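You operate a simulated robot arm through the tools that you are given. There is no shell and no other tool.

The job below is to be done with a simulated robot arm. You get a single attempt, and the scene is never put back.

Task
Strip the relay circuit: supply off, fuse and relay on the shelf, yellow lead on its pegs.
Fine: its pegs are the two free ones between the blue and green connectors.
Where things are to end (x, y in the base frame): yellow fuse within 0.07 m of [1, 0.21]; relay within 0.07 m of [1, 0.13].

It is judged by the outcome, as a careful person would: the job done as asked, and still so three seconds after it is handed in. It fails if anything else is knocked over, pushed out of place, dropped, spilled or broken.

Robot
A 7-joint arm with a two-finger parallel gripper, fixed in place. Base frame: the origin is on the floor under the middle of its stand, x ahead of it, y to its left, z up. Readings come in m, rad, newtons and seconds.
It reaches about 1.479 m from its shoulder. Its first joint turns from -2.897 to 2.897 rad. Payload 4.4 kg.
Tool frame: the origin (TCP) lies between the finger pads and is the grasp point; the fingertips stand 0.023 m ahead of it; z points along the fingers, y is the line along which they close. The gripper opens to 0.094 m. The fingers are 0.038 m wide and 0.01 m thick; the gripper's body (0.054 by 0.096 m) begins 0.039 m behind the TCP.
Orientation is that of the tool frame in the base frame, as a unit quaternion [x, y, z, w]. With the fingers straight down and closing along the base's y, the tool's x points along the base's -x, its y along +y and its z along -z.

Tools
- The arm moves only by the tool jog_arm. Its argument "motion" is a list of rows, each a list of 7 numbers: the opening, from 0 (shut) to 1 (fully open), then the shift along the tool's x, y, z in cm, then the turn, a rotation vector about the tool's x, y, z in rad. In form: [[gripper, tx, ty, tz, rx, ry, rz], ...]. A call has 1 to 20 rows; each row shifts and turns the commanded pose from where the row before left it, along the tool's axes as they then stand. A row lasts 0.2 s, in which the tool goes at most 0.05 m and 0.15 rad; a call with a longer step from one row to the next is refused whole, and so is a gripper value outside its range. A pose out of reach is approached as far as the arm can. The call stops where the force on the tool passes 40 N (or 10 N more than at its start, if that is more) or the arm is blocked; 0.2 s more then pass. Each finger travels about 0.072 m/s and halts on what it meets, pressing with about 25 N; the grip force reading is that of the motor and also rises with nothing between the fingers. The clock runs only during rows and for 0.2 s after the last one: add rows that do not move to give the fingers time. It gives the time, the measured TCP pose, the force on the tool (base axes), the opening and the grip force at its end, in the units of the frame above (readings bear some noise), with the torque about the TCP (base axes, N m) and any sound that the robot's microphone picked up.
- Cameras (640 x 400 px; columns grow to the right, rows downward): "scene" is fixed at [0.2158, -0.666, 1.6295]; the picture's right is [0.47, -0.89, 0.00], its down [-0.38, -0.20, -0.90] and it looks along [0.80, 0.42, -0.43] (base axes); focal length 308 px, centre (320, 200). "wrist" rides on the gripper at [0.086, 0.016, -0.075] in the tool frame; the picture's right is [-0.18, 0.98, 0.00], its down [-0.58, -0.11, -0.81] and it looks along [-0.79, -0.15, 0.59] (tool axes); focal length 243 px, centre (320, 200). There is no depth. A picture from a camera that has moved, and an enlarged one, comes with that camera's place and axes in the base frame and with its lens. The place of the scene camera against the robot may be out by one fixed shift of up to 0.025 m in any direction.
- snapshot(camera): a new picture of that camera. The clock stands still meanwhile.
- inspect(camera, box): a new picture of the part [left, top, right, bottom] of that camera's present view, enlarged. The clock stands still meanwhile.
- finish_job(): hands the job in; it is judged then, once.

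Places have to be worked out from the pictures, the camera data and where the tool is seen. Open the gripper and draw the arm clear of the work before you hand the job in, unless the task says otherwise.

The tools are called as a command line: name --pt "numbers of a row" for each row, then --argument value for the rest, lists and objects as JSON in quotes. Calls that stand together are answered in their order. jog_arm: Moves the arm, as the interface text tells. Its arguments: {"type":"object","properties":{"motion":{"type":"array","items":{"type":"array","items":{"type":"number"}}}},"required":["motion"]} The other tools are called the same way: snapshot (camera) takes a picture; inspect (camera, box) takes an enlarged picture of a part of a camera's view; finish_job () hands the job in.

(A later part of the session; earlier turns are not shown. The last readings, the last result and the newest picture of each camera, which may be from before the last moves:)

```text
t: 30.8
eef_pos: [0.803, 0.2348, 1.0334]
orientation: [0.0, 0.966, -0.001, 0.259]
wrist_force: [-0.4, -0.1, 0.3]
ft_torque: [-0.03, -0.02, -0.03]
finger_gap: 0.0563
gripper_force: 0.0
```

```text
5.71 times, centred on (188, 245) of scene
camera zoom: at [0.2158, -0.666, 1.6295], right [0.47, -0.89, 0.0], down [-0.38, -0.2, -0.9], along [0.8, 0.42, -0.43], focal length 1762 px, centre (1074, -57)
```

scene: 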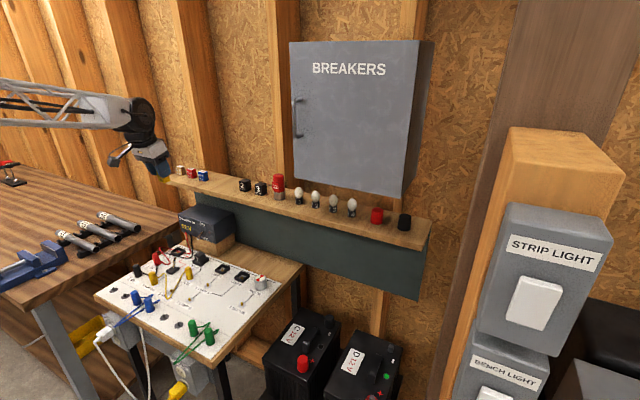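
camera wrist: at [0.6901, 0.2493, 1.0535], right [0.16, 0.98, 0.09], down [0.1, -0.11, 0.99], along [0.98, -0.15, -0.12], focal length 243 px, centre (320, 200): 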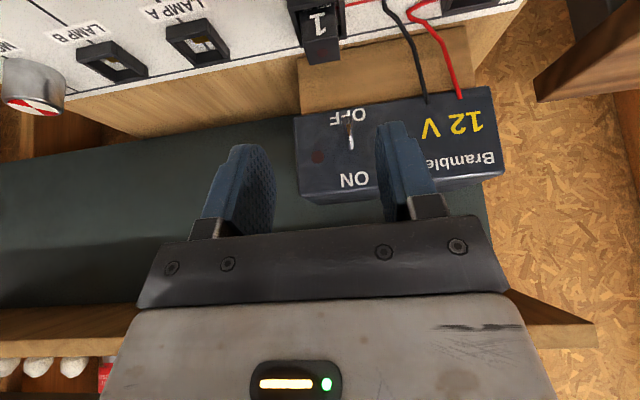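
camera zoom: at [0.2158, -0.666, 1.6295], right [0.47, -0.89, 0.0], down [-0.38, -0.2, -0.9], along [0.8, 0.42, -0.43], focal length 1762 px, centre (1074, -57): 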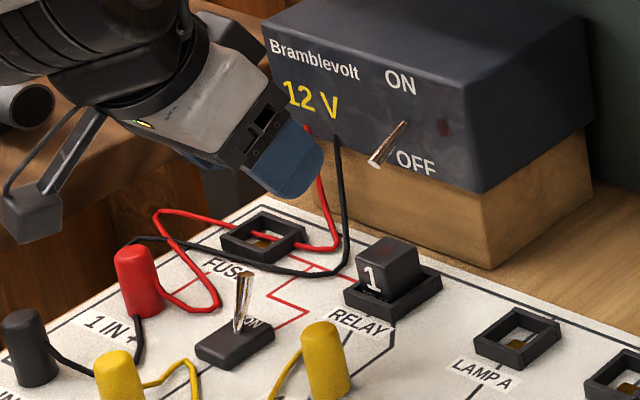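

Relay 1's top centre works out at (0.886, 0.234, 0.902), about 28 mm wide, with the toggle tip behind and above at x≈0.90. I'll approach diagonally from the front, keeping under and ahead of the toggle, and stop just above the relay.

jog_arm --pt "0.6 -0.3 -0.02 2.73 0 0 0" --pt "0.6 -0.3 -0.02 2.73 0 0 0" --pt "0.6 -0.3 -0.02 2.73 0 0 0" --pt "0.6 -0.3 -0.02 2.73 0 0 0" --pt "0.6 0 0 0 0 0 0"

snapshot --camera "wrist"

inspect --camera "scene" --box '[140, 210, 236, 280]'

```text
t: 32.0
eef_pos: [0.8669, 0.2333, 0.9453]
orientation: [0.0, 0.966, 0.0, 0.259]
wrist_force: [-0.1, 0.3, -1.2]
ft_torque: [-0.02, -0.02, 0.02]
finger_gap: 0.0566
gripper_force: 0.1
```

```text
taken
camera wrist: at [0.7534, 0.2495, 0.9659], right [0.16, 0.98, 0.09], down [0.1, -0.11, 0.99], along [0.98, -0.15, -0.12], focal length 243 px, centre (320, 200)
```

wrist: 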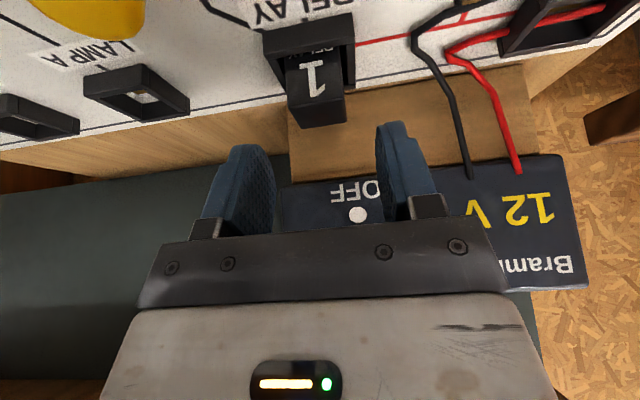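

```text
5.71 times, centred on (188, 245) of scene
camera zoom: at [0.2158, -0.666, 1.6295], right [0.47, -0.89, 0.0], down [-0.38, -0.2, -0.9], along [0.8, 0.42, -0.43], focal length 1762 px, centre (1074, -57)
```

zoom: 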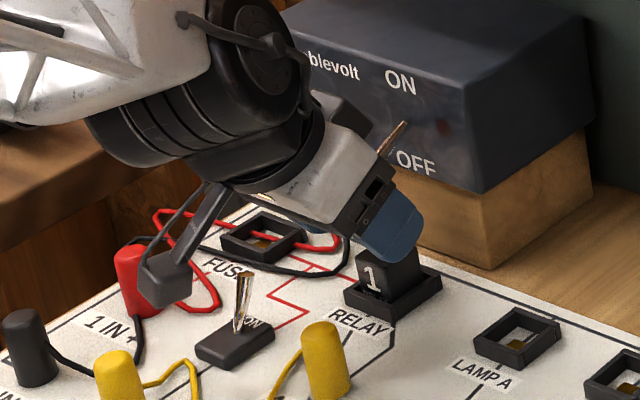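

The relay sits centred between the fingers at y≈0.233, and the toggle tip is about 2 cm clear of the hand. I'll descend the last 3.5 cm and close.

jog_arm --pt "0.6 0.325 -0.03 1.16 0 0 0" --pt "0.6 0.325 0 1.16 0 0 0" --pt "0.6 0.325 0 1.16 0 0 0" --pt "0.6 0 0 0 0 0 0"

snapshot --camera "wrist"

inspect --camera "scene" --box '[140, 210, 236, 280]'

```text
t: 33.0
eef_pos: [0.8761, 0.234, 0.9109]
orientation: [0.0, 0.966, 0.0, 0.258]
wrist_force: [0.2, -0.2, -0.4]
ft_torque: [0.01, 0.02, 0.0]
finger_gap: 0.056
gripper_force: 0.1
```

```text
taken
camera wrist: at [0.7624, 0.2493, 0.9316], right [0.16, 0.98, 0.09], down [0.1, -0.11, 0.99], along [0.98, -0.15, -0.12], focal length 243 px, centre (320, 200)
```

wrist: 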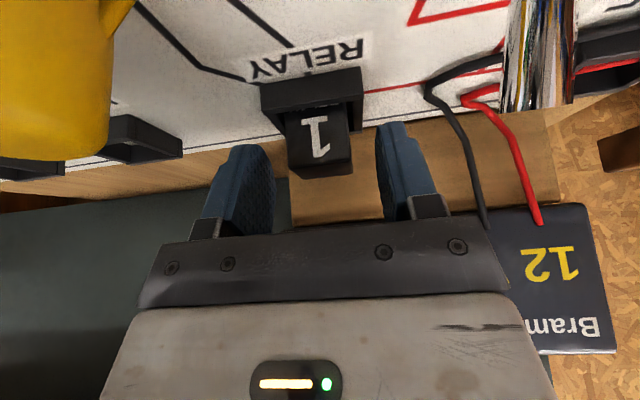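

```text
5.71 times, centred on (188, 245) of scene
camera zoom: at [0.2158, -0.666, 1.6295], right [0.47, -0.89, 0.0], down [-0.38, -0.2, -0.9], along [0.8, 0.42, -0.43], focal length 1762 px, centre (1074, -57)
```

zoom: 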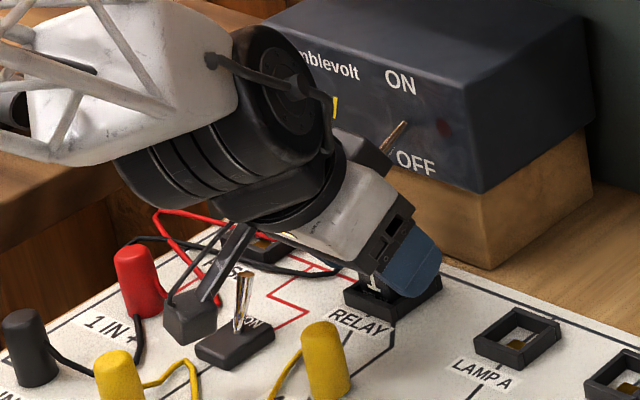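

The fingers straddle the relay with no contact; the camera pod is clear of the switch lever and coil plug. I'll close the grip.

jog_arm --pt "0.35 0 0 0 0 0 0" --pt "0.15 0 0 0 0 0 0" --pt "0 0 0 0 0 0 0" --pt "0 0 0 0 0 0 0"

```text
t: 34.0
eef_pos: [0.8756, 0.2339, 0.911]
orientation: [-0.001, 0.966, 0.0, 0.259]
wrist_force: [0.8, 0.1, -0.6]
ft_torque: [-0.03, 0.0, 0.02]
finger_gap: 0.0291
gripper_force: 25.4
```

Gripped at 29.1 mm. I'll lift only 2.5 cm straight up at first, so as not to catch the toggle from below.

jog_arm --pt "0 -0.3 0 -0.52 0 0 0" --pt "0 -0.3 0 -0.52 0 0 0" --pt "0 -0.3 0 -0.52 0 0 0" --pt "0 -0.35 0 -0.605 0 0 0" --pt "0 0 0 0 0 0 0"

snapshot --camera "wrist"

inspect --camera "scene" --box '[140, 210, 236, 280]'

```text
t: 35.2
eef_pos: [0.8763, 0.2344, 0.9344]
orientation: [0.0, 0.966, 0.0, 0.259]
wrist_force: [0.2, 0.1, -0.8]
ft_torque: [0.05, 0.01, 0.03]
finger_gap: 0.029
gripper_force: 24.9
```

```text
taken
camera wrist: at [0.7629, 0.2493, 0.9558], right [0.16, 0.98, 0.09], down [0.1, -0.11, 0.99], along [0.98, -0.15, -0.12], focal length 243 px, centre (320, 200)
```

wrist: 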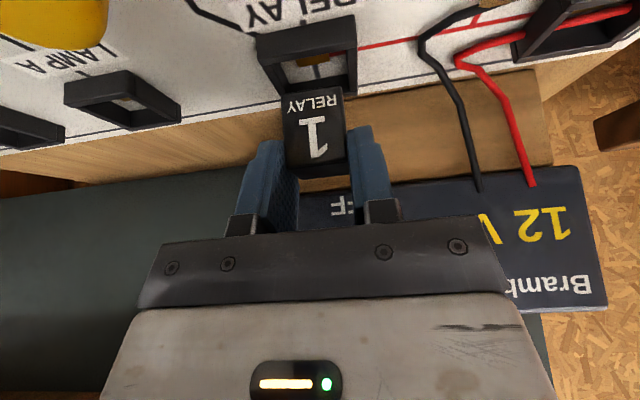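

```text
5.71 times, centred on (188, 245) of scene
camera zoom: at [0.2158, -0.666, 1.6295], right [0.47, -0.89, 0.0], down [-0.38, -0.2, -0.9], along [0.8, 0.42, -0.43], focal length 1762 px, centre (1074, -57)
```

zoom: 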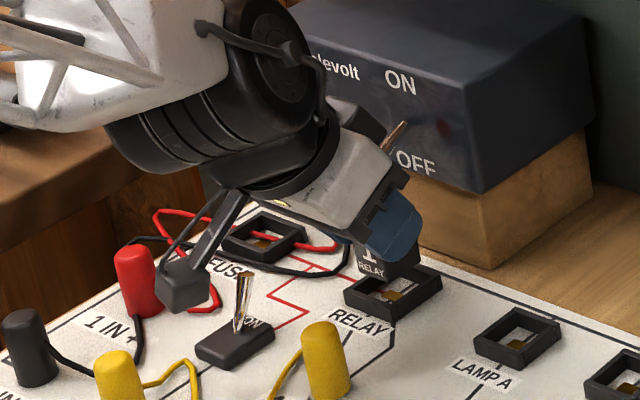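

Relay 1 is fully out of its socket. I'll retreat diagonally back from the toggle, then rise above the shelf and shift to y≈0.13.

jog_arm --pt "0 1.48 0 -2.78 0 0 0" --pt "0 1.48 0 -2.78 0 0 0" --pt "0 1.48 0 -2.78 0 0 0" --pt "0 -1.848 -1.3 -3.35 0 0 0" --pt "0 -1.848 -1.3 -3.35 0 0 0" --pt "0 -1.848 -1.3 -3.35 0 0 0" --pt "0 -1.848 -1.3 -3.35 0 0 0" --pt "0 -1.848 -1.3 -3.35 0 0 0" --pt "0 -1.848 -1.3 -3.35 0 0 0" --pt "0 -1.848 -1.3 -3.35 0 0 0" --pt "0 -1.848 -1.3 -3.35 0 0 0" --pt "0 0 0 0 0 0 0"

snapshot --camera "wrist"

snapshot --camera "scene"

```text
t: 37.8
eef_pos: [0.7915, 0.1281, 1.2911]
orientation: [0.0, 0.966, 0.0, 0.259]
wrist_force: [0.4, -0.6, -0.6]
ft_torque: [0.0, -0.02, 0.01]
finger_gap: 0.0291
gripper_force: 24.8
```

```text
taken
camera wrist: at [0.6783, 0.1441, 1.3127], right [0.16, 0.98, 0.09], down [0.1, -0.11, 0.99], along [0.98, -0.15, -0.12], focal length 243 px, centre (320, 200)
```

wrist: 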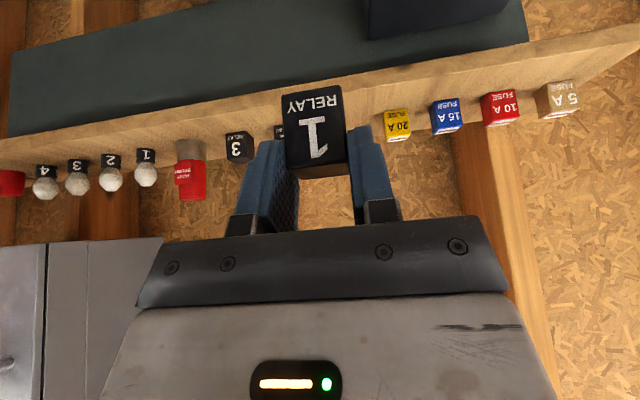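

```text
taken
```

scene: 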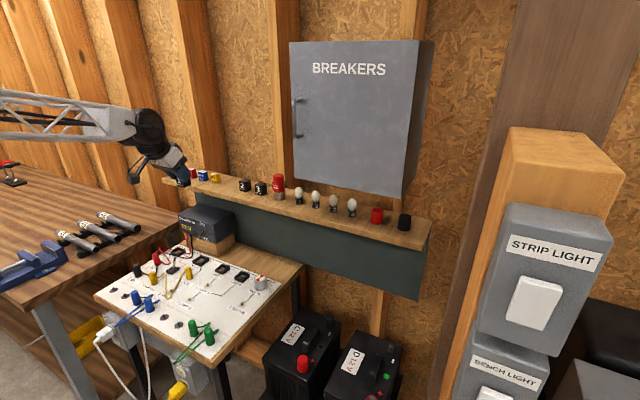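

The relay is above shelf height at y≈0.128, and the gap between relay 2 and the 20 A fuse is free. I'll move forward over the spot and lower to about 1.5 cm above contact.

jog_arm --pt "0 -3.41 0.03 1.97 0 0 0" --pt "0 -3.41 0.03 1.97 0 0 0" --pt "0 -3.41 0.03 1.97 0 0 0" --pt "0 -3.41 0.03 1.97 0 0 0" --pt "0 -3.41 0.03 1.97 0 0 0" --pt "0 0 0 0 0 0 0" --pt "0 1.0 0 1.732 0 0 0" --pt "0 1.0 0 1.732 0 0 0" --pt "0 1.0 0 1.732 0 0 0" --pt "0 0 0 0 0 0 0"

snapshot --camera "wrist"

inspect --camera "scene" --box '[180, 140, 276, 200]'

```text
t: 40.0
eef_pos: [0.9873, 0.1301, 1.2313]
orientation: [0.0, 0.966, -0.001, 0.26]
wrist_force: [-0.1, 0.2, 0.1]
ft_torque: [0.03, -0.01, -0.01]
finger_gap: 0.0292
gripper_force: 24.5
```

```text
taken
camera wrist: at [0.8736, 0.1451, 1.2522], right [0.16, 0.98, 0.09], down [0.1, -0.11, 0.99], along [0.98, -0.15, -0.12], focal length 243 px, centre (320, 200)
```

wrist: 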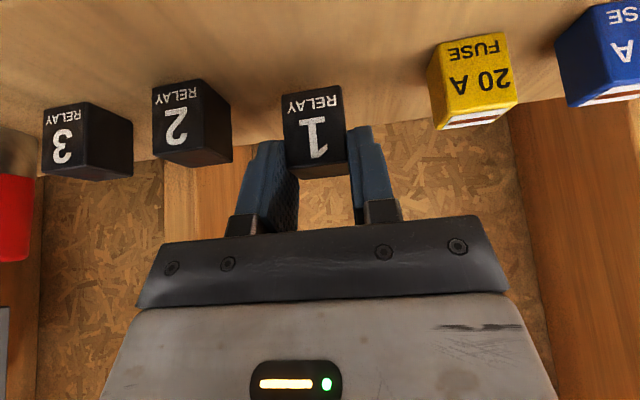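

```text
6.67 times, centred on (228, 170) of scene
camera zoom: at [0.2158, -0.666, 1.6295], right [0.47, -0.89, 0.0], down [-0.38, -0.2, -0.9], along [0.8, 0.42, -0.43], focal length 2056 px, centre (933, 400)
```

zoom: 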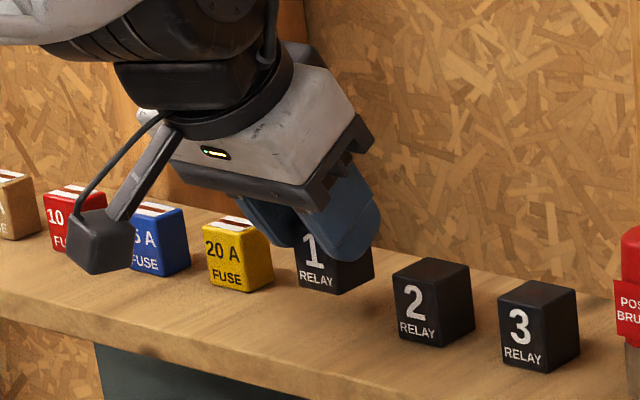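

The relay is centred at y≈0.13, roughly 2 cm above the shelf. I'll lower 1.4 cm slowly.

jog_arm --pt "0 0.1 0 0.173 0 0 0" --pt "0 0.1 0 0.173 0 0 0" --pt "0 0.1 0 0.173 0 0 0" --pt "0 0.1 0 0.173 0 0 0" --pt "0 0.1 0 0.173 0 0 0" --pt "0 0.1 0 0.173 0 0 0" --pt "0 0.1 0 0.173 0 0 0"

inspect --camera "scene" --box '[196, 160, 260, 200]'

```text
t: 41.6
eef_pos: [0.9874, 0.1293, 1.2167]
orientation: [0.0, 0.966, -0.001, 0.258]
wrist_force: [-0.3, -0.1, -0.6]
ft_torque: [0.01, 0.0, -0.01]
finger_gap: 0.0292
gripper_force: 24.6
```

```text
10.00 times, centred on (228, 180) of scene
camera zoom: at [0.2158, -0.666, 1.6295], right [0.47, -0.89, 0.0], down [-0.38, -0.2, -0.9], along [0.8, 0.42, -0.43], focal length 3083 px, centre (1240, 400)
```

zoom: 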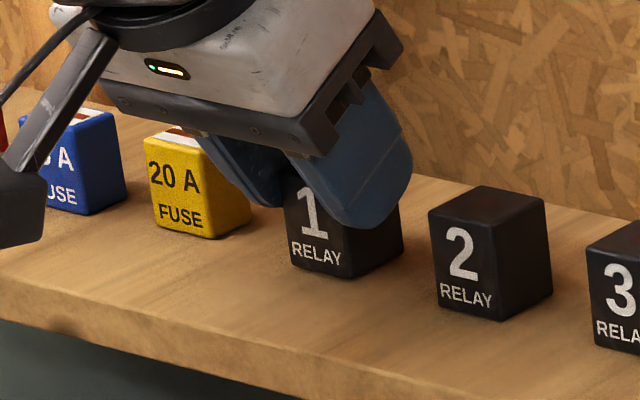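

No contact yet at TCP z 1.217. I'll continue in 1 mm steps.

jog_arm --pt "0 0.05 0 0.0866 0 0 0" --pt "0 0.05 0 0.0866 0 0 0" --pt "0 0.05 0 0.0866 0 0 0"

```text
t: 42.4
eef_pos: [0.9867, 0.1307, 1.2157]
orientation: [-0.001, 0.966, 0.0, 0.26]
wrist_force: [-0.9, -0.5, 9.6]
ft_torque: [-0.04, 0.01, 0.01]
finger_gap: 0.029
gripper_force: 24.6
```

The relay has touched the shelf, with about 10 N upward. I'll release gently to about 42 mm and lift straight up.

jog_arm --pt "0.36 0 0 0 0 0 0" --pt "0.44 0 0 0 0 0 0" --pt "0.44 0 0 0 0 0 0" --pt "0.44 -0.5 0 -0.866 0 0 0" --pt "0.44 -0.5 0 -0.866 0 0 0" --pt "0.44 -1.0 0 -1.732 0 0 0" --pt "0.44 -1.0 0 -1.732 0 0 0" --pt "0.44 0 0 0 0 0 0"

snapshot --camera "wrist"

inspect --camera "scene" --box '[180, 140, 276, 200]'

```text
t: 44.2
eef_pos: [0.985, 0.1308, 1.2748]
orientation: [0.0, 0.966, 0.0, 0.259]
wrist_force: [0.4, 0.6, 0.0]
ft_torque: [0.0, 0.01, 0.01]
finger_gap: 0.0416
gripper_force: 0.0
```

```text
taken
camera wrist: at [0.8724, 0.1466, 1.296], right [0.16, 0.98, 0.09], down [0.1, -0.11, 0.99], along [0.98, -0.15, -0.12], focal length 243 px, centre (320, 200)
```

wrist: 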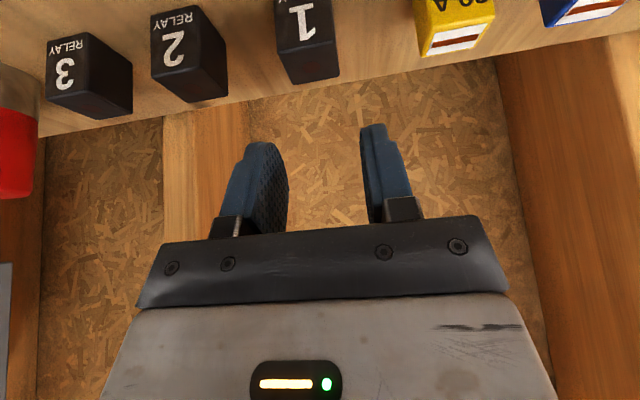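

```text
6.67 times, centred on (228, 170) of scene
camera zoom: at [0.2158, -0.666, 1.6295], right [0.47, -0.89, 0.0], down [-0.38, -0.2, -0.9], along [0.8, 0.42, -0.43], focal length 2056 px, centre (933, 400)
```

zoom: 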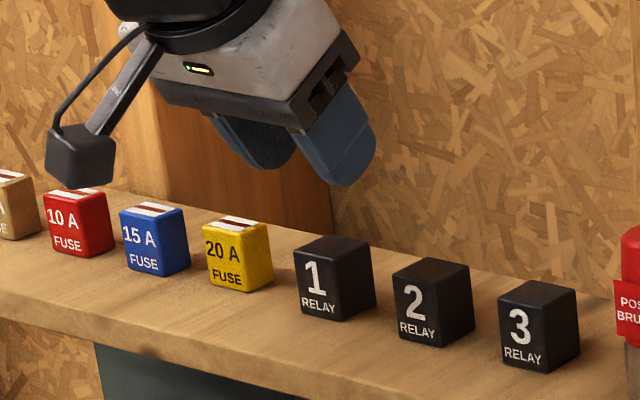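

Relay 1 stands upright beside relay 2 at about (0.996, 0.131). Next is the yellow lead: I'll back off the shelf, bring the tool vertical and go above the SWITCH plug (estimated near (0.72, 0.286)) to look closely.

jog_arm --pt "0.44 3.464 0 -2.0 0 0 0" --pt "0.44 3.464 0 -2.0 0 0 0" --pt "0.44 3.464 0 -2.0 0 0 0" --pt "0.44 3.464 0 -2.0 0 0 0" --pt "0.5 3.464 0 -2.0 0 0 0" --pt "0.5 0 0 0 0 0.1309 0" --pt "0.5 0 0 0 0 0.1309 0" --pt "0.5 0 0 0 0 0.1309 0" --pt "0.5 0 0 0 0 0.1309 0" --pt "0.5 1.42 2.32 3.33 0 0 0" --pt "0.5 1.42 2.32 3.33 0 0 0" --pt "0.5 1.42 2.32 3.33 0 0 0" --pt "0.5 1.42 2.32 3.33 0 0 0" --pt "0.5 1.42 2.32 3.33 0 0 0" --pt "0.5 1.42 2.32 3.33 0 0 0" --pt "0.5 0 0 0 0 0 0"

snapshot --camera "wrist"

inspect --camera "wrist" --box '[180, 0, 400, 140]'

inspect --camera "scene" --box '[90, 230, 250, 355]'

```text
t: 47.6
eef_pos: [0.701, 0.2706, 1.0746]
orientation: [0.001, 1.0, 0.0, 0.001]
wrist_force: [-0.3, 0.0, -0.7]
ft_torque: [0.0, -0.02, -0.03]
finger_gap: 0.0469
gripper_force: 0.1
```

```text
taken
camera wrist: at [0.6135, 0.2858, 1.1487], right [0.18, 0.98, 0.0], down [0.58, -0.11, 0.81], along [0.79, -0.15, -0.59], focal length 243 px, centre (320, 200)
```

wrist: 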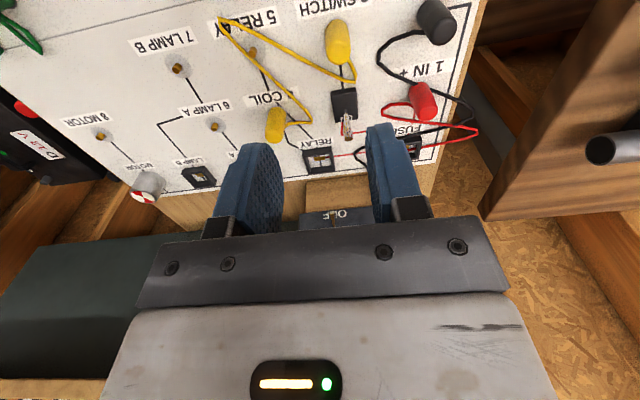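

```text
2.86 times, centred on (290, 70) of wrist
camera zoom: at [0.6135, 0.2858, 1.1487], right [0.18, 0.98, 0.0], down [0.58, -0.11, 0.81], along [0.79, -0.15, -0.59], focal length 693 px, centre (406, 571)
```

zoom: 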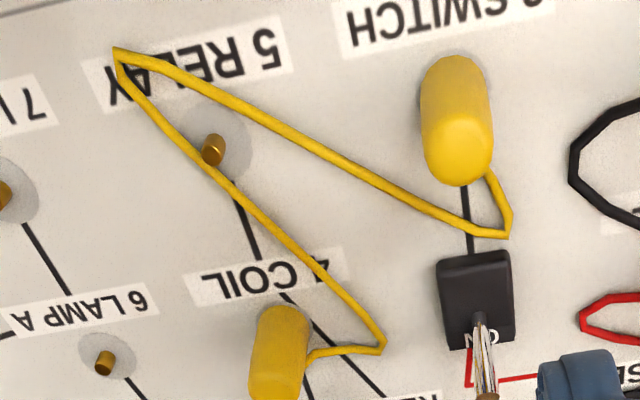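

```text
3.20 times, centred on (170, 292) of scene
camera zoom: at [0.2158, -0.666, 1.6295], right [0.47, -0.89, 0.0], down [-0.38, -0.2, -0.9], along [0.8, 0.42, -0.43], focal length 987 px, centre (800, -96)
```

zoom: 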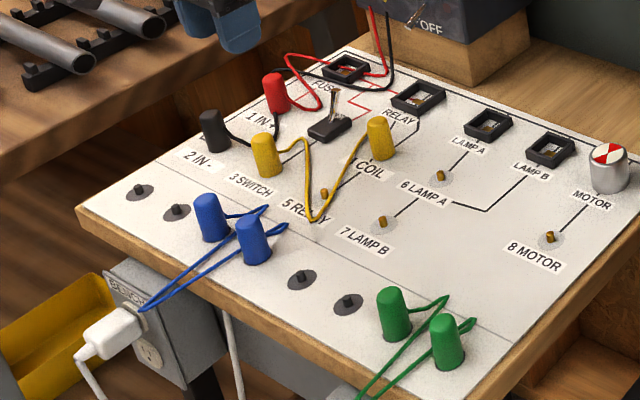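

The SWITCH plug's top is near (0.716, 0.284, 0.906), about 23 mm across, with its wire leaving low on the +x side. I'll come down to 3 cm above it and recheck alignment.

jog_arm --pt "0.5 -0.37 0.45 3.82 0 0 0" --pt "0.5 -0.37 0.45 3.82 0 0 0" --pt "0.5 -0.37 0.45 3.82 0 0 0" --pt "0.5 0 0 0 0 0 0"

snapshot --camera "wrist"

inspect --camera "scene" --box '[120, 230, 216, 290]'

```text
t: 48.6
eef_pos: [0.7125, 0.2838, 0.9622]
orientation: [0.0, 1.0, 0.0, -0.001]
wrist_force: [-0.1, 0.9, -0.6]
ft_torque: [-0.03, 0.01, 0.0]
finger_gap: 0.0469
gripper_force: 0.1
```

```text
taken
camera wrist: at [0.6251, 0.2994, 1.0351], right [0.18, 0.98, 0.0], down [0.58, -0.11, 0.81], along [0.79, -0.15, -0.59], focal length 243 px, centre (320, 200)
```

wrist: 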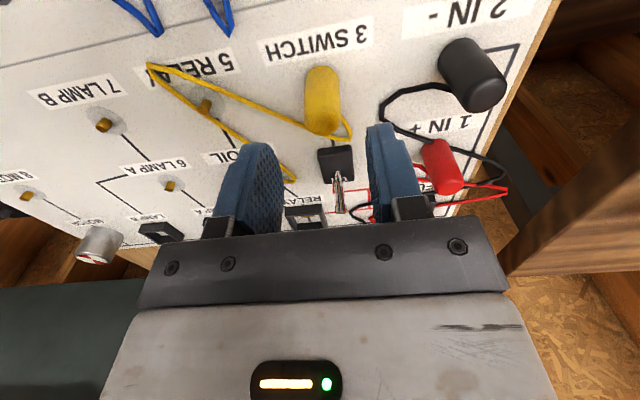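

```text
6.67 times, centred on (168, 260) of scene
camera zoom: at [0.2158, -0.666, 1.6295], right [0.47, -0.89, 0.0], down [-0.38, -0.2, -0.9], along [0.8, 0.42, -0.43], focal length 2056 px, centre (1333, -200)
```

zoom: 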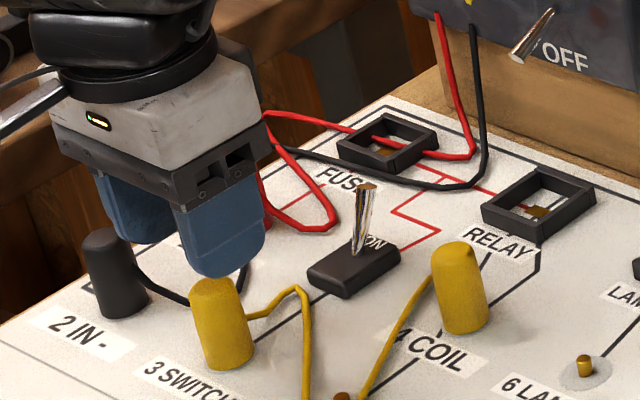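

The plug is centred between the fingers at about (0.713, 0.285). I'll descend to TCP z 0.903 and close on it.

jog_arm --pt "0.5 0 0.1 2.0 0 0 0" --pt "0.5 0 0 2.0 0 0 0" --pt "0.5 0 0 1.0 0 0 0" --pt "0.5 0 0 0.9 0 0 0" --pt "0.5 0 0 0 0 0 0" --pt "0.3 0 0 0 0 0 0" --pt "0.15 0 0 0 0 0 0" --pt "0 0 0 0 0 0 0" --pt "0 0 0 0 0 0 0"

snapshot --camera "wrist"

inspect --camera "scene" --box '[120, 230, 216, 290]'

```text
t: 50.6
eef_pos: [0.713, 0.2849, 0.901]
orientation: [0.0, 1.0, -0.001, 0.0]
wrist_force: [-0.8, -0.4, -0.5]
ft_torque: [0.01, -0.01, -0.02]
finger_gap: 0.0218
gripper_force: 24.8
```

```text
taken
camera wrist: at [0.6252, 0.3004, 0.975], right [0.18, 0.98, 0.0], down [0.58, -0.11, 0.81], along [0.79, -0.15, -0.59], focal length 243 px, centre (320, 200)
```

wrist: 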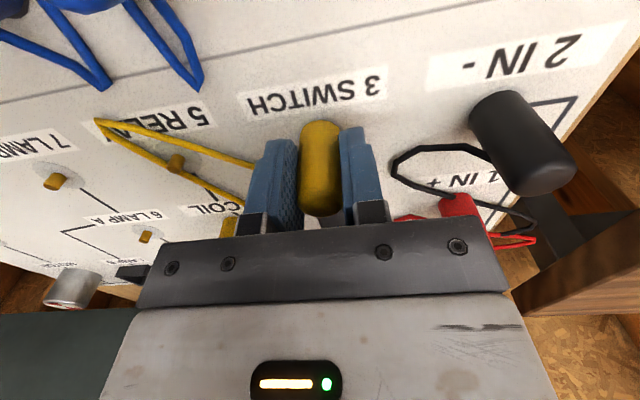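

```text
6.67 times, centred on (168, 260) of scene
camera zoom: at [0.2158, -0.666, 1.6295], right [0.47, -0.89, 0.0], down [-0.38, -0.2, -0.9], along [0.8, 0.42, -0.43], focal length 2056 px, centre (1333, -200)
```

zoom: 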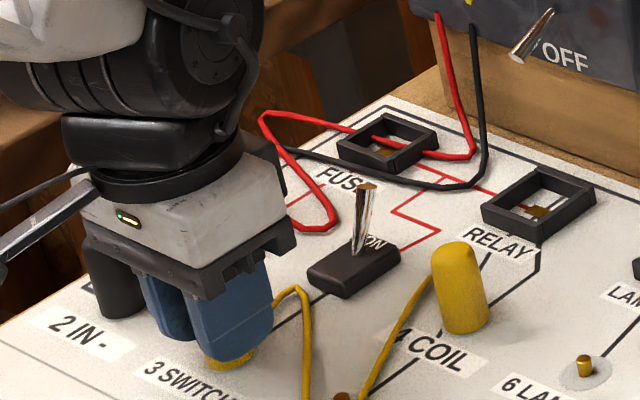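

Gripped at 21.8 mm around the plug. I'll pull straight up in 1 cm steps.

jog_arm --pt "0 0 0 -1 0 0 0" --pt "0 0 0 -1 0 0 0" --pt "0 0 0 -1 0 0 0" --pt "0 0 0 -1 0 0 0" --pt "0 0 0 -1 0 0 0" --pt "0 0 0 -1 0 0 0" --pt "0 0 0 0 0 0 0"

snapshot --camera "wrist"

inspect --camera "scene" --box '[100, 220, 228, 320]'

```text
t: 52.2
eef_pos: [0.7131, 0.2852, 0.9597]
orientation: [0.0, 1.0, 0.0, 0.0]
wrist_force: [0.3, -0.6, -0.1]
ft_torque: [0.0, 0.02, -0.02]
finger_gap: 0.0223
gripper_force: 24.5
```

```text
taken
camera wrist: at [0.6253, 0.3001, 1.035], right [0.18, 0.98, 0.0], down [0.58, -0.11, 0.81], along [0.79, -0.15, -0.59], focal length 243 px, centre (320, 200)
```

wrist: 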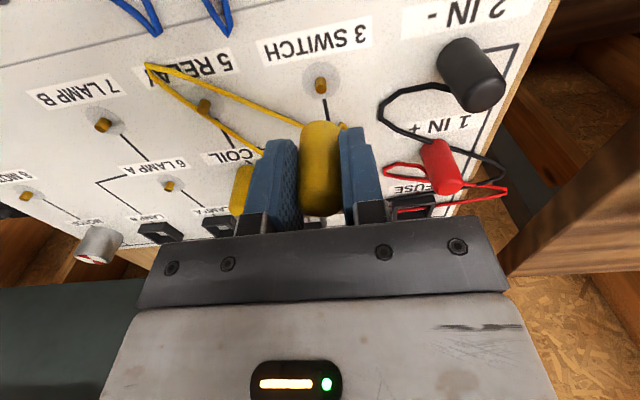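

```text
4.00 times, centred on (164, 270) of scene
camera zoom: at [0.2158, -0.666, 1.6295], right [0.47, -0.89, 0.0], down [-0.38, -0.2, -0.9], along [0.8, 0.42, -0.43], focal length 1233 px, centre (944, -80)
```

zoom: 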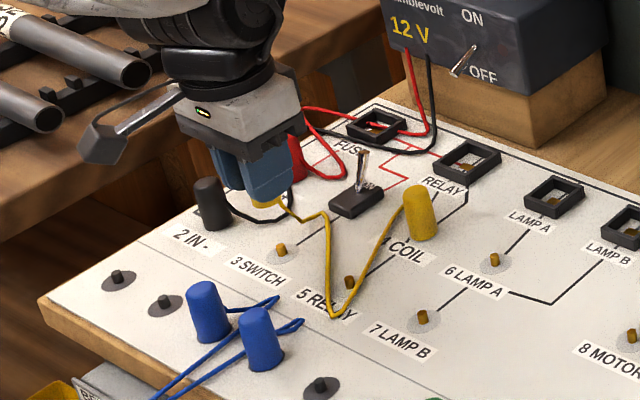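

The plug is off its pin, and the pin position (0.712, 0.2855) matches the TCP within a millimetre. I'll rise a little and carry it over to above peg B, the free peg next to blue, near (0.622, 0.117).

jog_arm --pt "0 0 0 -2 0 0 0" --pt "0 0 0 -2 0 0 0" --pt "0 1.517 -2.8 0 0 0 0" --pt "0 1.517 -2.8 0 0 0 0" --pt "0 1.517 -2.8 0 0 0 0" --pt "0 1.517 -2.8 0 0 0 0" --pt "0 1.517 -2.8 0 0 0 0" --pt "0 1.517 -2.8 0 0 0 0" --pt "0 0 0 0 0 0 0"

snapshot --camera "wrist"

inspect --camera "wrist" --box '[220, 10, 440, 150]'

inspect --camera "scene" --box '[90, 230, 250, 355]'

```text
t: 54.2
eef_pos: [0.6196, 0.1154, 0.9992]
orientation: [0.0, 1.0, 0.0, 0.0]
wrist_force: [-0.3, -0.5, 0.2]
ft_torque: [-0.02, -0.02, -0.05]
finger_gap: 0.0218
gripper_force: 25.0
```

```text
taken
camera wrist: at [0.5322, 0.1313, 1.0739], right [0.18, 0.98, 0.0], down [0.58, -0.11, 0.81], along [0.79, -0.15, -0.59], focal length 243 px, centre (320, 200)
```

wrist: 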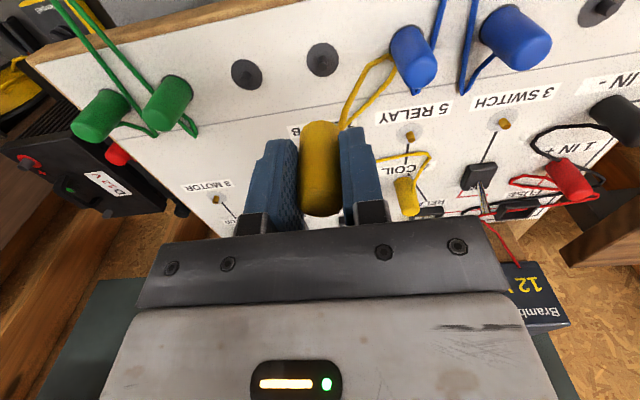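

```text
2.86 times, centred on (330, 80) of wrist
camera zoom: at [0.5322, 0.1313, 1.0739], right [0.18, 0.98, 0.0], down [0.58, -0.11, 0.81], along [0.79, -0.15, -0.59], focal length 693 px, centre (291, 543)
```

zoom: 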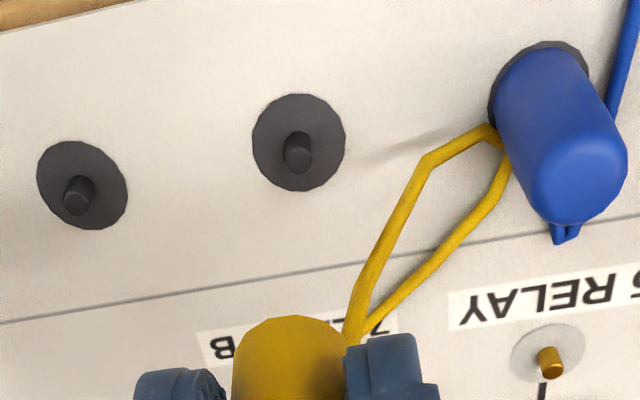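

```text
3.20 times, centred on (170, 292) of scene
camera zoom: at [0.2158, -0.666, 1.6295], right [0.47, -0.89, 0.0], down [-0.38, -0.2, -0.9], along [0.8, 0.42, -0.43], focal length 987 px, centre (800, -96)
```

zoom: 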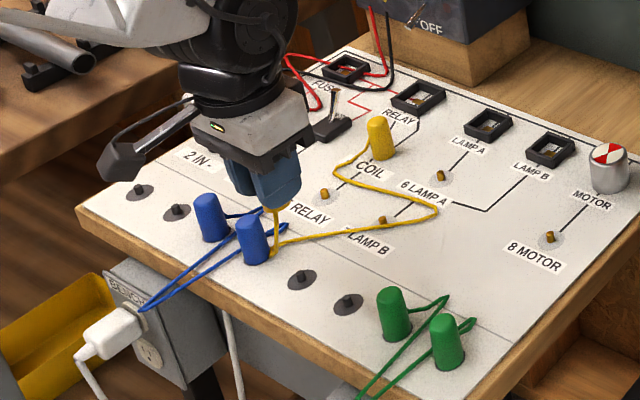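

Peg B measures at (0.6225, 0.117). Relative to how the plug sat on its pin I need +3.5 mm in x and +0.5 mm in y, so I'll make that correction and lower to just above the stud.

jog_arm --pt "0 -0.35 0.05 1.5 0 0 0" --pt "0 0 0 2 0 0 0" --pt "0 0 0 2 0 0 0" --pt "0 0 0 1.4 0 0 0" --pt "0 0 0 0 0 0 0"

snapshot --camera "wrist"

inspect --camera "wrist" --box '[240, 60, 400, 220]'

inspect --camera "scene" --box '[120, 260, 216, 320]'

```text
t: 55.4
eef_pos: [0.6261, 0.1182, 0.932]
orientation: [0.0, 1.0, 0.0, 0.001]
wrist_force: [-0.3, 0.6, 0.4]
ft_torque: [0.02, -0.01, -0.02]
finger_gap: 0.0225
gripper_force: 24.9
```

```text
taken
camera wrist: at [0.5379, 0.133, 1.0054], right [0.18, 0.98, 0.0], down [0.58, -0.11, 0.81], along [0.79, -0.15, -0.59], focal length 243 px, centre (320, 200)
```

wrist: 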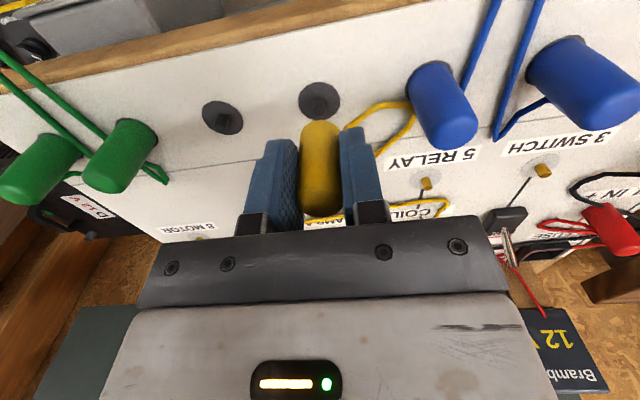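

```text
2.50 times, centred on (320, 140) of wrist
camera zoom: at [0.5379, 0.133, 1.0054], right [0.18, 0.98, 0.0], down [0.58, -0.11, 0.81], along [0.79, -0.15, -0.59], focal length 606 px, centre (320, 350)
```

zoom: 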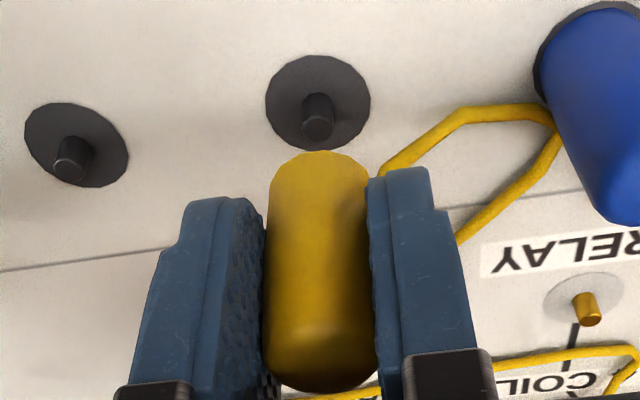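

```text
6.67 times, centred on (168, 290) of scene
camera zoom: at [0.2158, -0.666, 1.6295], right [0.47, -0.89, 0.0], down [-0.38, -0.2, -0.9], along [0.8, 0.42, -0.43], focal length 2056 px, centre (1333, -400)
```

zoom: 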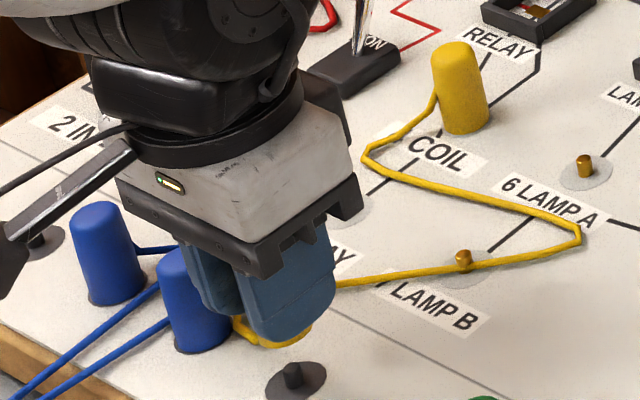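

Re-measured, peg B is at (0.622, 0.117) and the plug axis at about (0.6247, 0.118). I'll shift −2.5 mm in x and −1.2 mm in y, then lower slowly onto the stud.

jog_arm --pt "0 0.25 -0.12 0 0 0 0" --pt "0 0 0 0 0 0 0" --pt "0 0 0 0.7 0 0 0" --pt "0 0 0 0.7 0 0 0" --pt "0 0 0 0 0 0 0"

inspect --camera "wrist" --box '[240, 60, 400, 220]'

inspect --camera "scene" --box '[130, 270, 194, 310]'

```text
t: 56.6
eef_pos: [0.6235, 0.1164, 0.9172]
orientation: [0.0, 1.0, 0.0, 0.0]
wrist_force: [0.1, -0.4, -0.4]
ft_torque: [0.04, 0.01, 0.02]
finger_gap: 0.0221
gripper_force: 24.9
```

```text
2.50 times, centred on (320, 140) of wrist
camera zoom: at [0.5351, 0.1317, 0.9912], right [0.18, 0.98, 0.0], down [0.58, -0.11, 0.81], along [0.79, -0.15, -0.59], focal length 606 px, centre (320, 350)
```

zoom: 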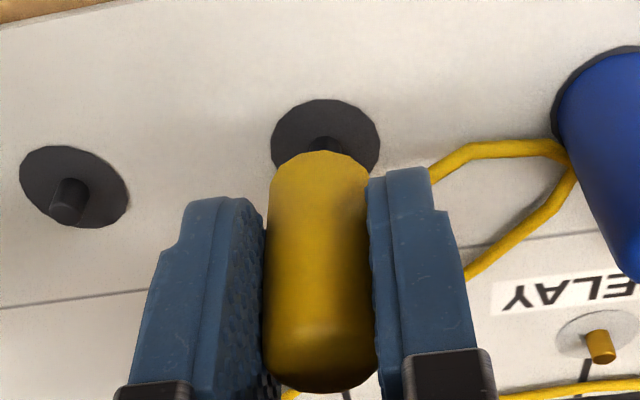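

```text
10.00 times, centred on (162, 290) of scene
camera zoom: at [0.2158, -0.666, 1.6295], right [0.47, -0.89, 0.0], down [-0.38, -0.2, -0.9], along [0.8, 0.42, -0.43], focal length 3083 px, centre (1900, -700)
```

zoom: 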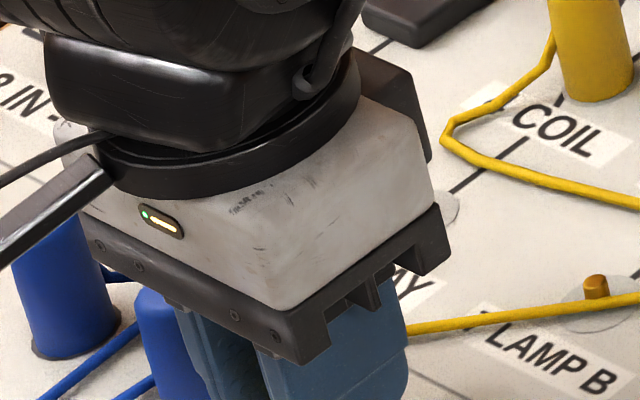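

The plug axis now sits over the stud at about (0.622, 0.117). I'll lower the remaining 1.6 cm in 4 mm steps.

jog_arm --pt "0 0 0 0.4 0 0 0" --pt "0 0 0 0.4 0 0 0" --pt "0 0 0 0.4 0 0 0" --pt "0 0 0 0.2 0 0 0" --pt "0 0 0 0 0 0 0"

inspect --camera "wrist" --box '[240, 60, 400, 220]'

```text
t: 57.8
eef_pos: [0.6221, 0.1161, 0.9034]
orientation: [0.0, 1.0, 0.001, 0.0]
wrist_force: [0.5, -0.7, 0.4]
ft_torque: [0.01, -0.04, 0.02]
finger_gap: 0.0222
gripper_force: 24.3
```

```text
2.50 times, centred on (320, 140) of wrist
camera zoom: at [0.535, 0.1317, 0.9773], right [0.18, 0.98, 0.0], down [0.58, -0.11, 0.81], along [0.79, -0.15, -0.59], focal length 606 px, centre (320, 350)
```

zoom: 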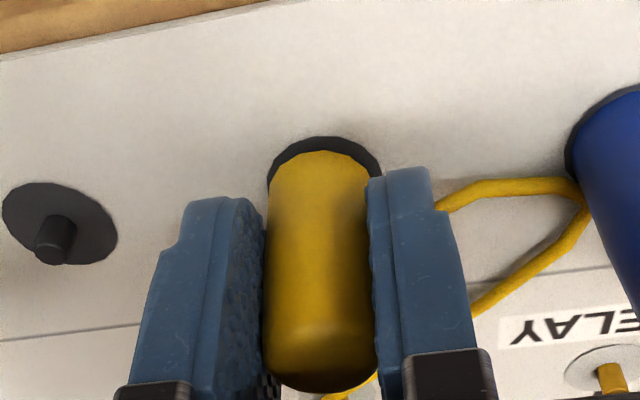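

No resistance, and the plug is already over the stud about 2 mm from its seat. I'll settle it with 1 mm steps.

jog_arm --pt "0 0 0 0.1 0 0 0" --pt "0 0 0 0.1 0 0 0" --pt "0 0 0 0.1 0 0 0"

```text
t: 58.6
eef_pos: [0.623, 0.1147, 0.8991]
orientation: [0.0, 1.0, 0.001, 0.0]
wrist_force: [0.1, 0.2, 1.3]
ft_torque: [0.04, -0.03, 0.03]
finger_gap: 0.0221
gripper_force: 25.4
```

Readings hint at first contact only. One or two more millimetres, watching the force.

jog_arm --pt "0 0 0 0.1 0 0 0" --pt "0 0 0 0.1 0 0 0"

inspect --camera "wrist" --box '[240, 60, 400, 220]'

```text
t: 59.2
eef_pos: [0.6229, 0.1169, 0.8992]
orientation: [0.0, 1.0, 0.0, 0.001]
wrist_force: [-2.2, -8.7, 21.0]
ft_torque: [-0.19, 0.03, -0.01]
finger_gap: 0.0221
gripper_force: 25.2
```

```text
2.50 times, centred on (320, 140) of wrist
camera zoom: at [0.5357, 0.1321, 0.9731], right [0.18, 0.98, 0.0], down [0.58, -0.11, 0.81], along [0.79, -0.15, -0.59], focal length 606 px, centre (320, 350)
```

zoom: 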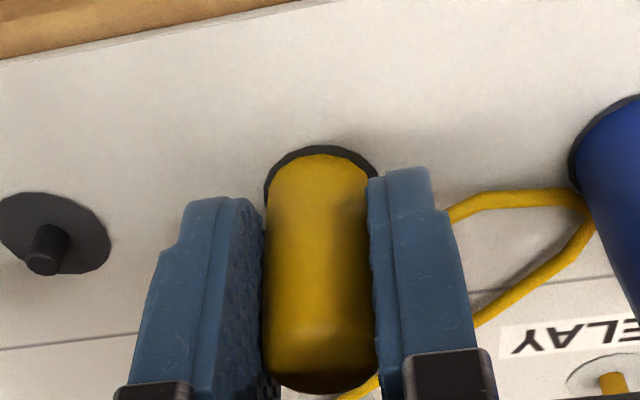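

The plug is seated on peg B (21 N down-stop). I'll open slightly and lift straight off.

jog_arm --pt "0.3 0 0 0 0 0 0" --pt "0.4 0 0 -0.1 0 0 0" --pt "0.4 0 0 0 0 0 0" --pt "0.4 0 0 -1 0 0 0" --pt "0.4 0 0 -2 0 0 0" --pt "0.4 0 0 -3 0 0 0" --pt "0.4 0 0 -4 0 0 0" --pt "0.4 0 0 0 0 0 0"

snapshot --camera "wrist"

inspect --camera "scene" --box '[90, 230, 250, 355]'

```text
t: 61.0
eef_pos: [0.6238, 0.1155, 0.9982]
orientation: [-0.001, 1.0, 0.0, 0.0]
wrist_force: [-0.2, 0.7, -1.0]
ft_torque: [0.03, 0.0, 0.01]
finger_gap: 0.0378
gripper_force: 0.1
```

```text
taken
camera wrist: at [0.5354, 0.1317, 1.0729], right [0.18, 0.98, 0.0], down [0.58, -0.11, 0.81], along [0.79, -0.15, -0.59], focal length 243 px, centre (320, 200)
```

wrist: 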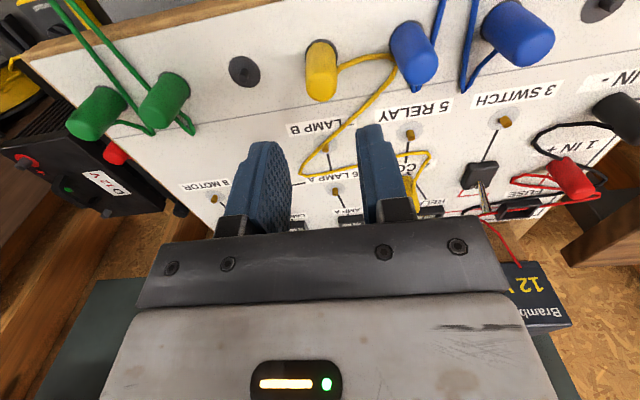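

```text
3.20 times, centred on (170, 292) of scene
camera zoom: at [0.2158, -0.666, 1.6295], right [0.47, -0.89, 0.0], down [-0.38, -0.2, -0.9], along [0.8, 0.42, -0.43], focal length 987 px, centre (800, -96)
```

zoom: 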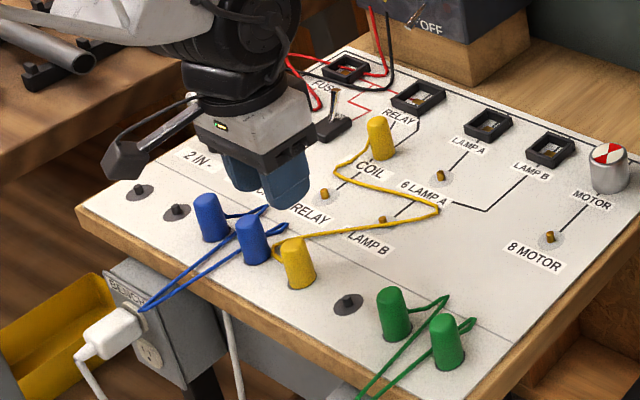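

The first plug stands on peg B. Now I'll move above the COIL plug, estimated near (0.80, 0.192), for alignment.

jog_arm --pt "0.5 -3.2 1.44 -0.6 0 0 0" --pt "0.5 -3.2 1.44 -0.6 0 0 0" --pt "0.5 -3.2 1.44 -0.6 0 0 0" --pt "0.5 -3.2 1.44 -0.6 0 0 0" --pt "0.5 -3.2 1.44 -0.6 0 0 0" --pt "0.5 0 0 0 0 0 0" --pt "0.5 0 0 0 0 0 0"

snapshot --camera "wrist"

inspect --camera "wrist" --box '[220, 10, 440, 150]'

inspect --camera "scene" --box '[130, 180, 258, 280]'

```text
t: 62.6
eef_pos: [0.7836, 0.1871, 1.0284]
orientation: [0.0, 1.0, 0.0, 0.001]
wrist_force: [0.4, 0.1, 0.0]
ft_torque: [0.01, 0.03, 0.0]
finger_gap: 0.0472
gripper_force: 0.0
```

```text
taken
camera wrist: at [0.6959, 0.2033, 1.1032], right [0.18, 0.98, 0.0], down [0.58, -0.11, 0.81], along [0.79, -0.15, -0.59], focal length 243 px, centre (320, 200)
```

wrist: 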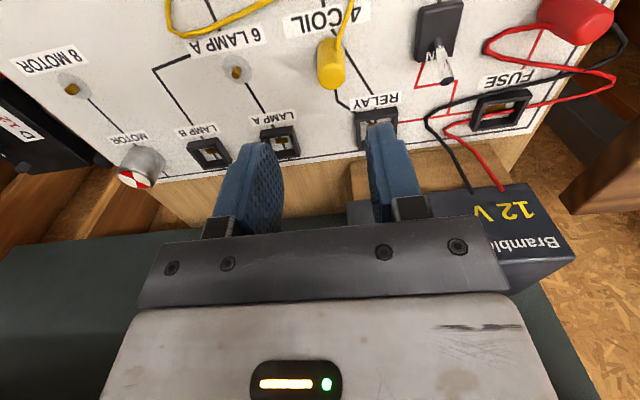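

```text
2.86 times, centred on (330, 80) of wrist
camera zoom: at [0.6959, 0.2033, 1.1032], right [0.18, 0.98, 0.0], down [0.58, -0.11, 0.81], along [0.79, -0.15, -0.59], focal length 693 px, centre (291, 543)
```

zoom: 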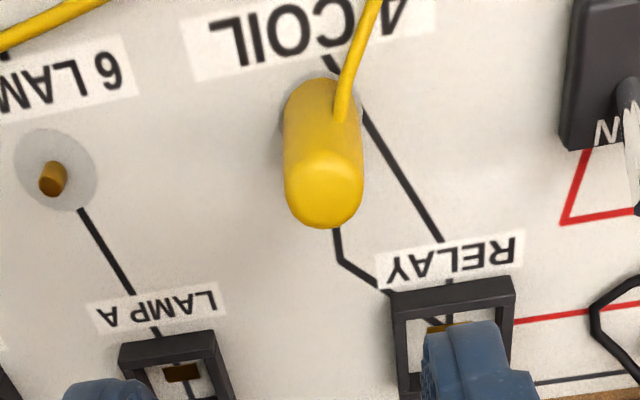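

```text
4.00 times, centred on (194, 230) of scene
camera zoom: at [0.2158, -0.666, 1.6295], right [0.47, -0.89, 0.0], down [-0.38, -0.2, -0.9], along [0.8, 0.42, -0.43], focal length 1233 px, centre (824, 80)
```

zoom: 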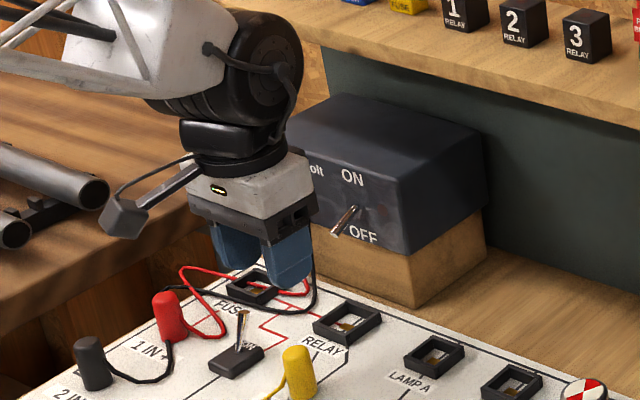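

The COIL plug is at about (0.794, 0.1945). I'll shift over it and lower to 3 cm above its top.

jog_arm --pt "0.5 -0.56 0.3 2.2 0 0 0" --pt "0.5 -0.57 0.31 2.2 0 0 0" --pt "0.5 0 0 2.1 0 0 0" --pt "0.5 0 0 0 0 0 0"

snapshot --camera "wrist"

inspect --camera "scene" --box '[130, 180, 258, 280]'

```text
t: 63.6
eef_pos: [0.7926, 0.194, 0.9622]
orientation: [0.0, 1.0, 0.0, 0.0]
wrist_force: [-0.3, 1.0, -0.3]
ft_torque: [0.02, 0.01, 0.01]
finger_gap: 0.0469
gripper_force: 0.1
```

```text
taken
camera wrist: at [0.7057, 0.209, 1.0371], right [0.18, 0.98, 0.0], down [0.58, -0.11, 0.81], along [0.79, -0.15, -0.59], focal length 243 px, centre (320, 200)
```

wrist: 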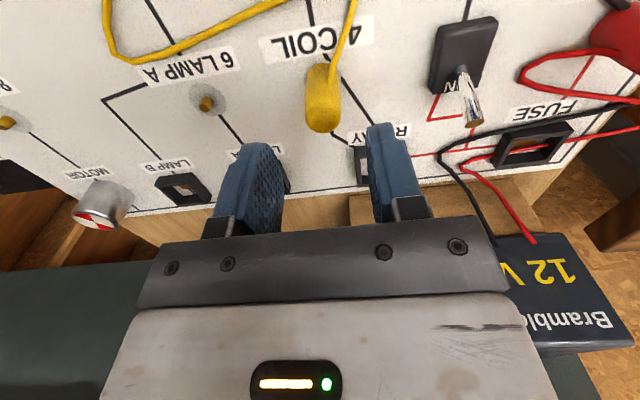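

```text
4.00 times, centred on (194, 230) of scene
camera zoom: at [0.2158, -0.666, 1.6295], right [0.47, -0.89, 0.0], down [-0.38, -0.2, -0.9], along [0.8, 0.42, -0.43], focal length 1233 px, centre (824, 80)
```

zoom: 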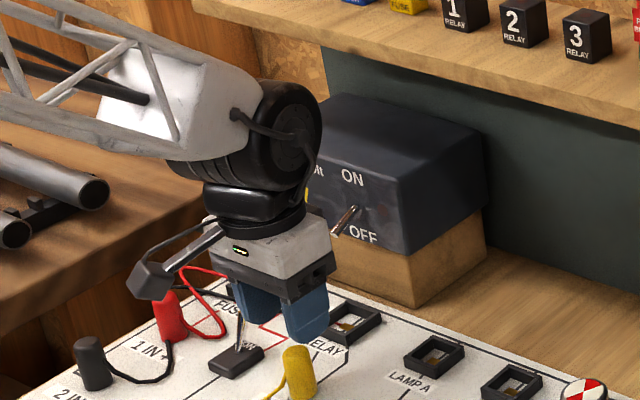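

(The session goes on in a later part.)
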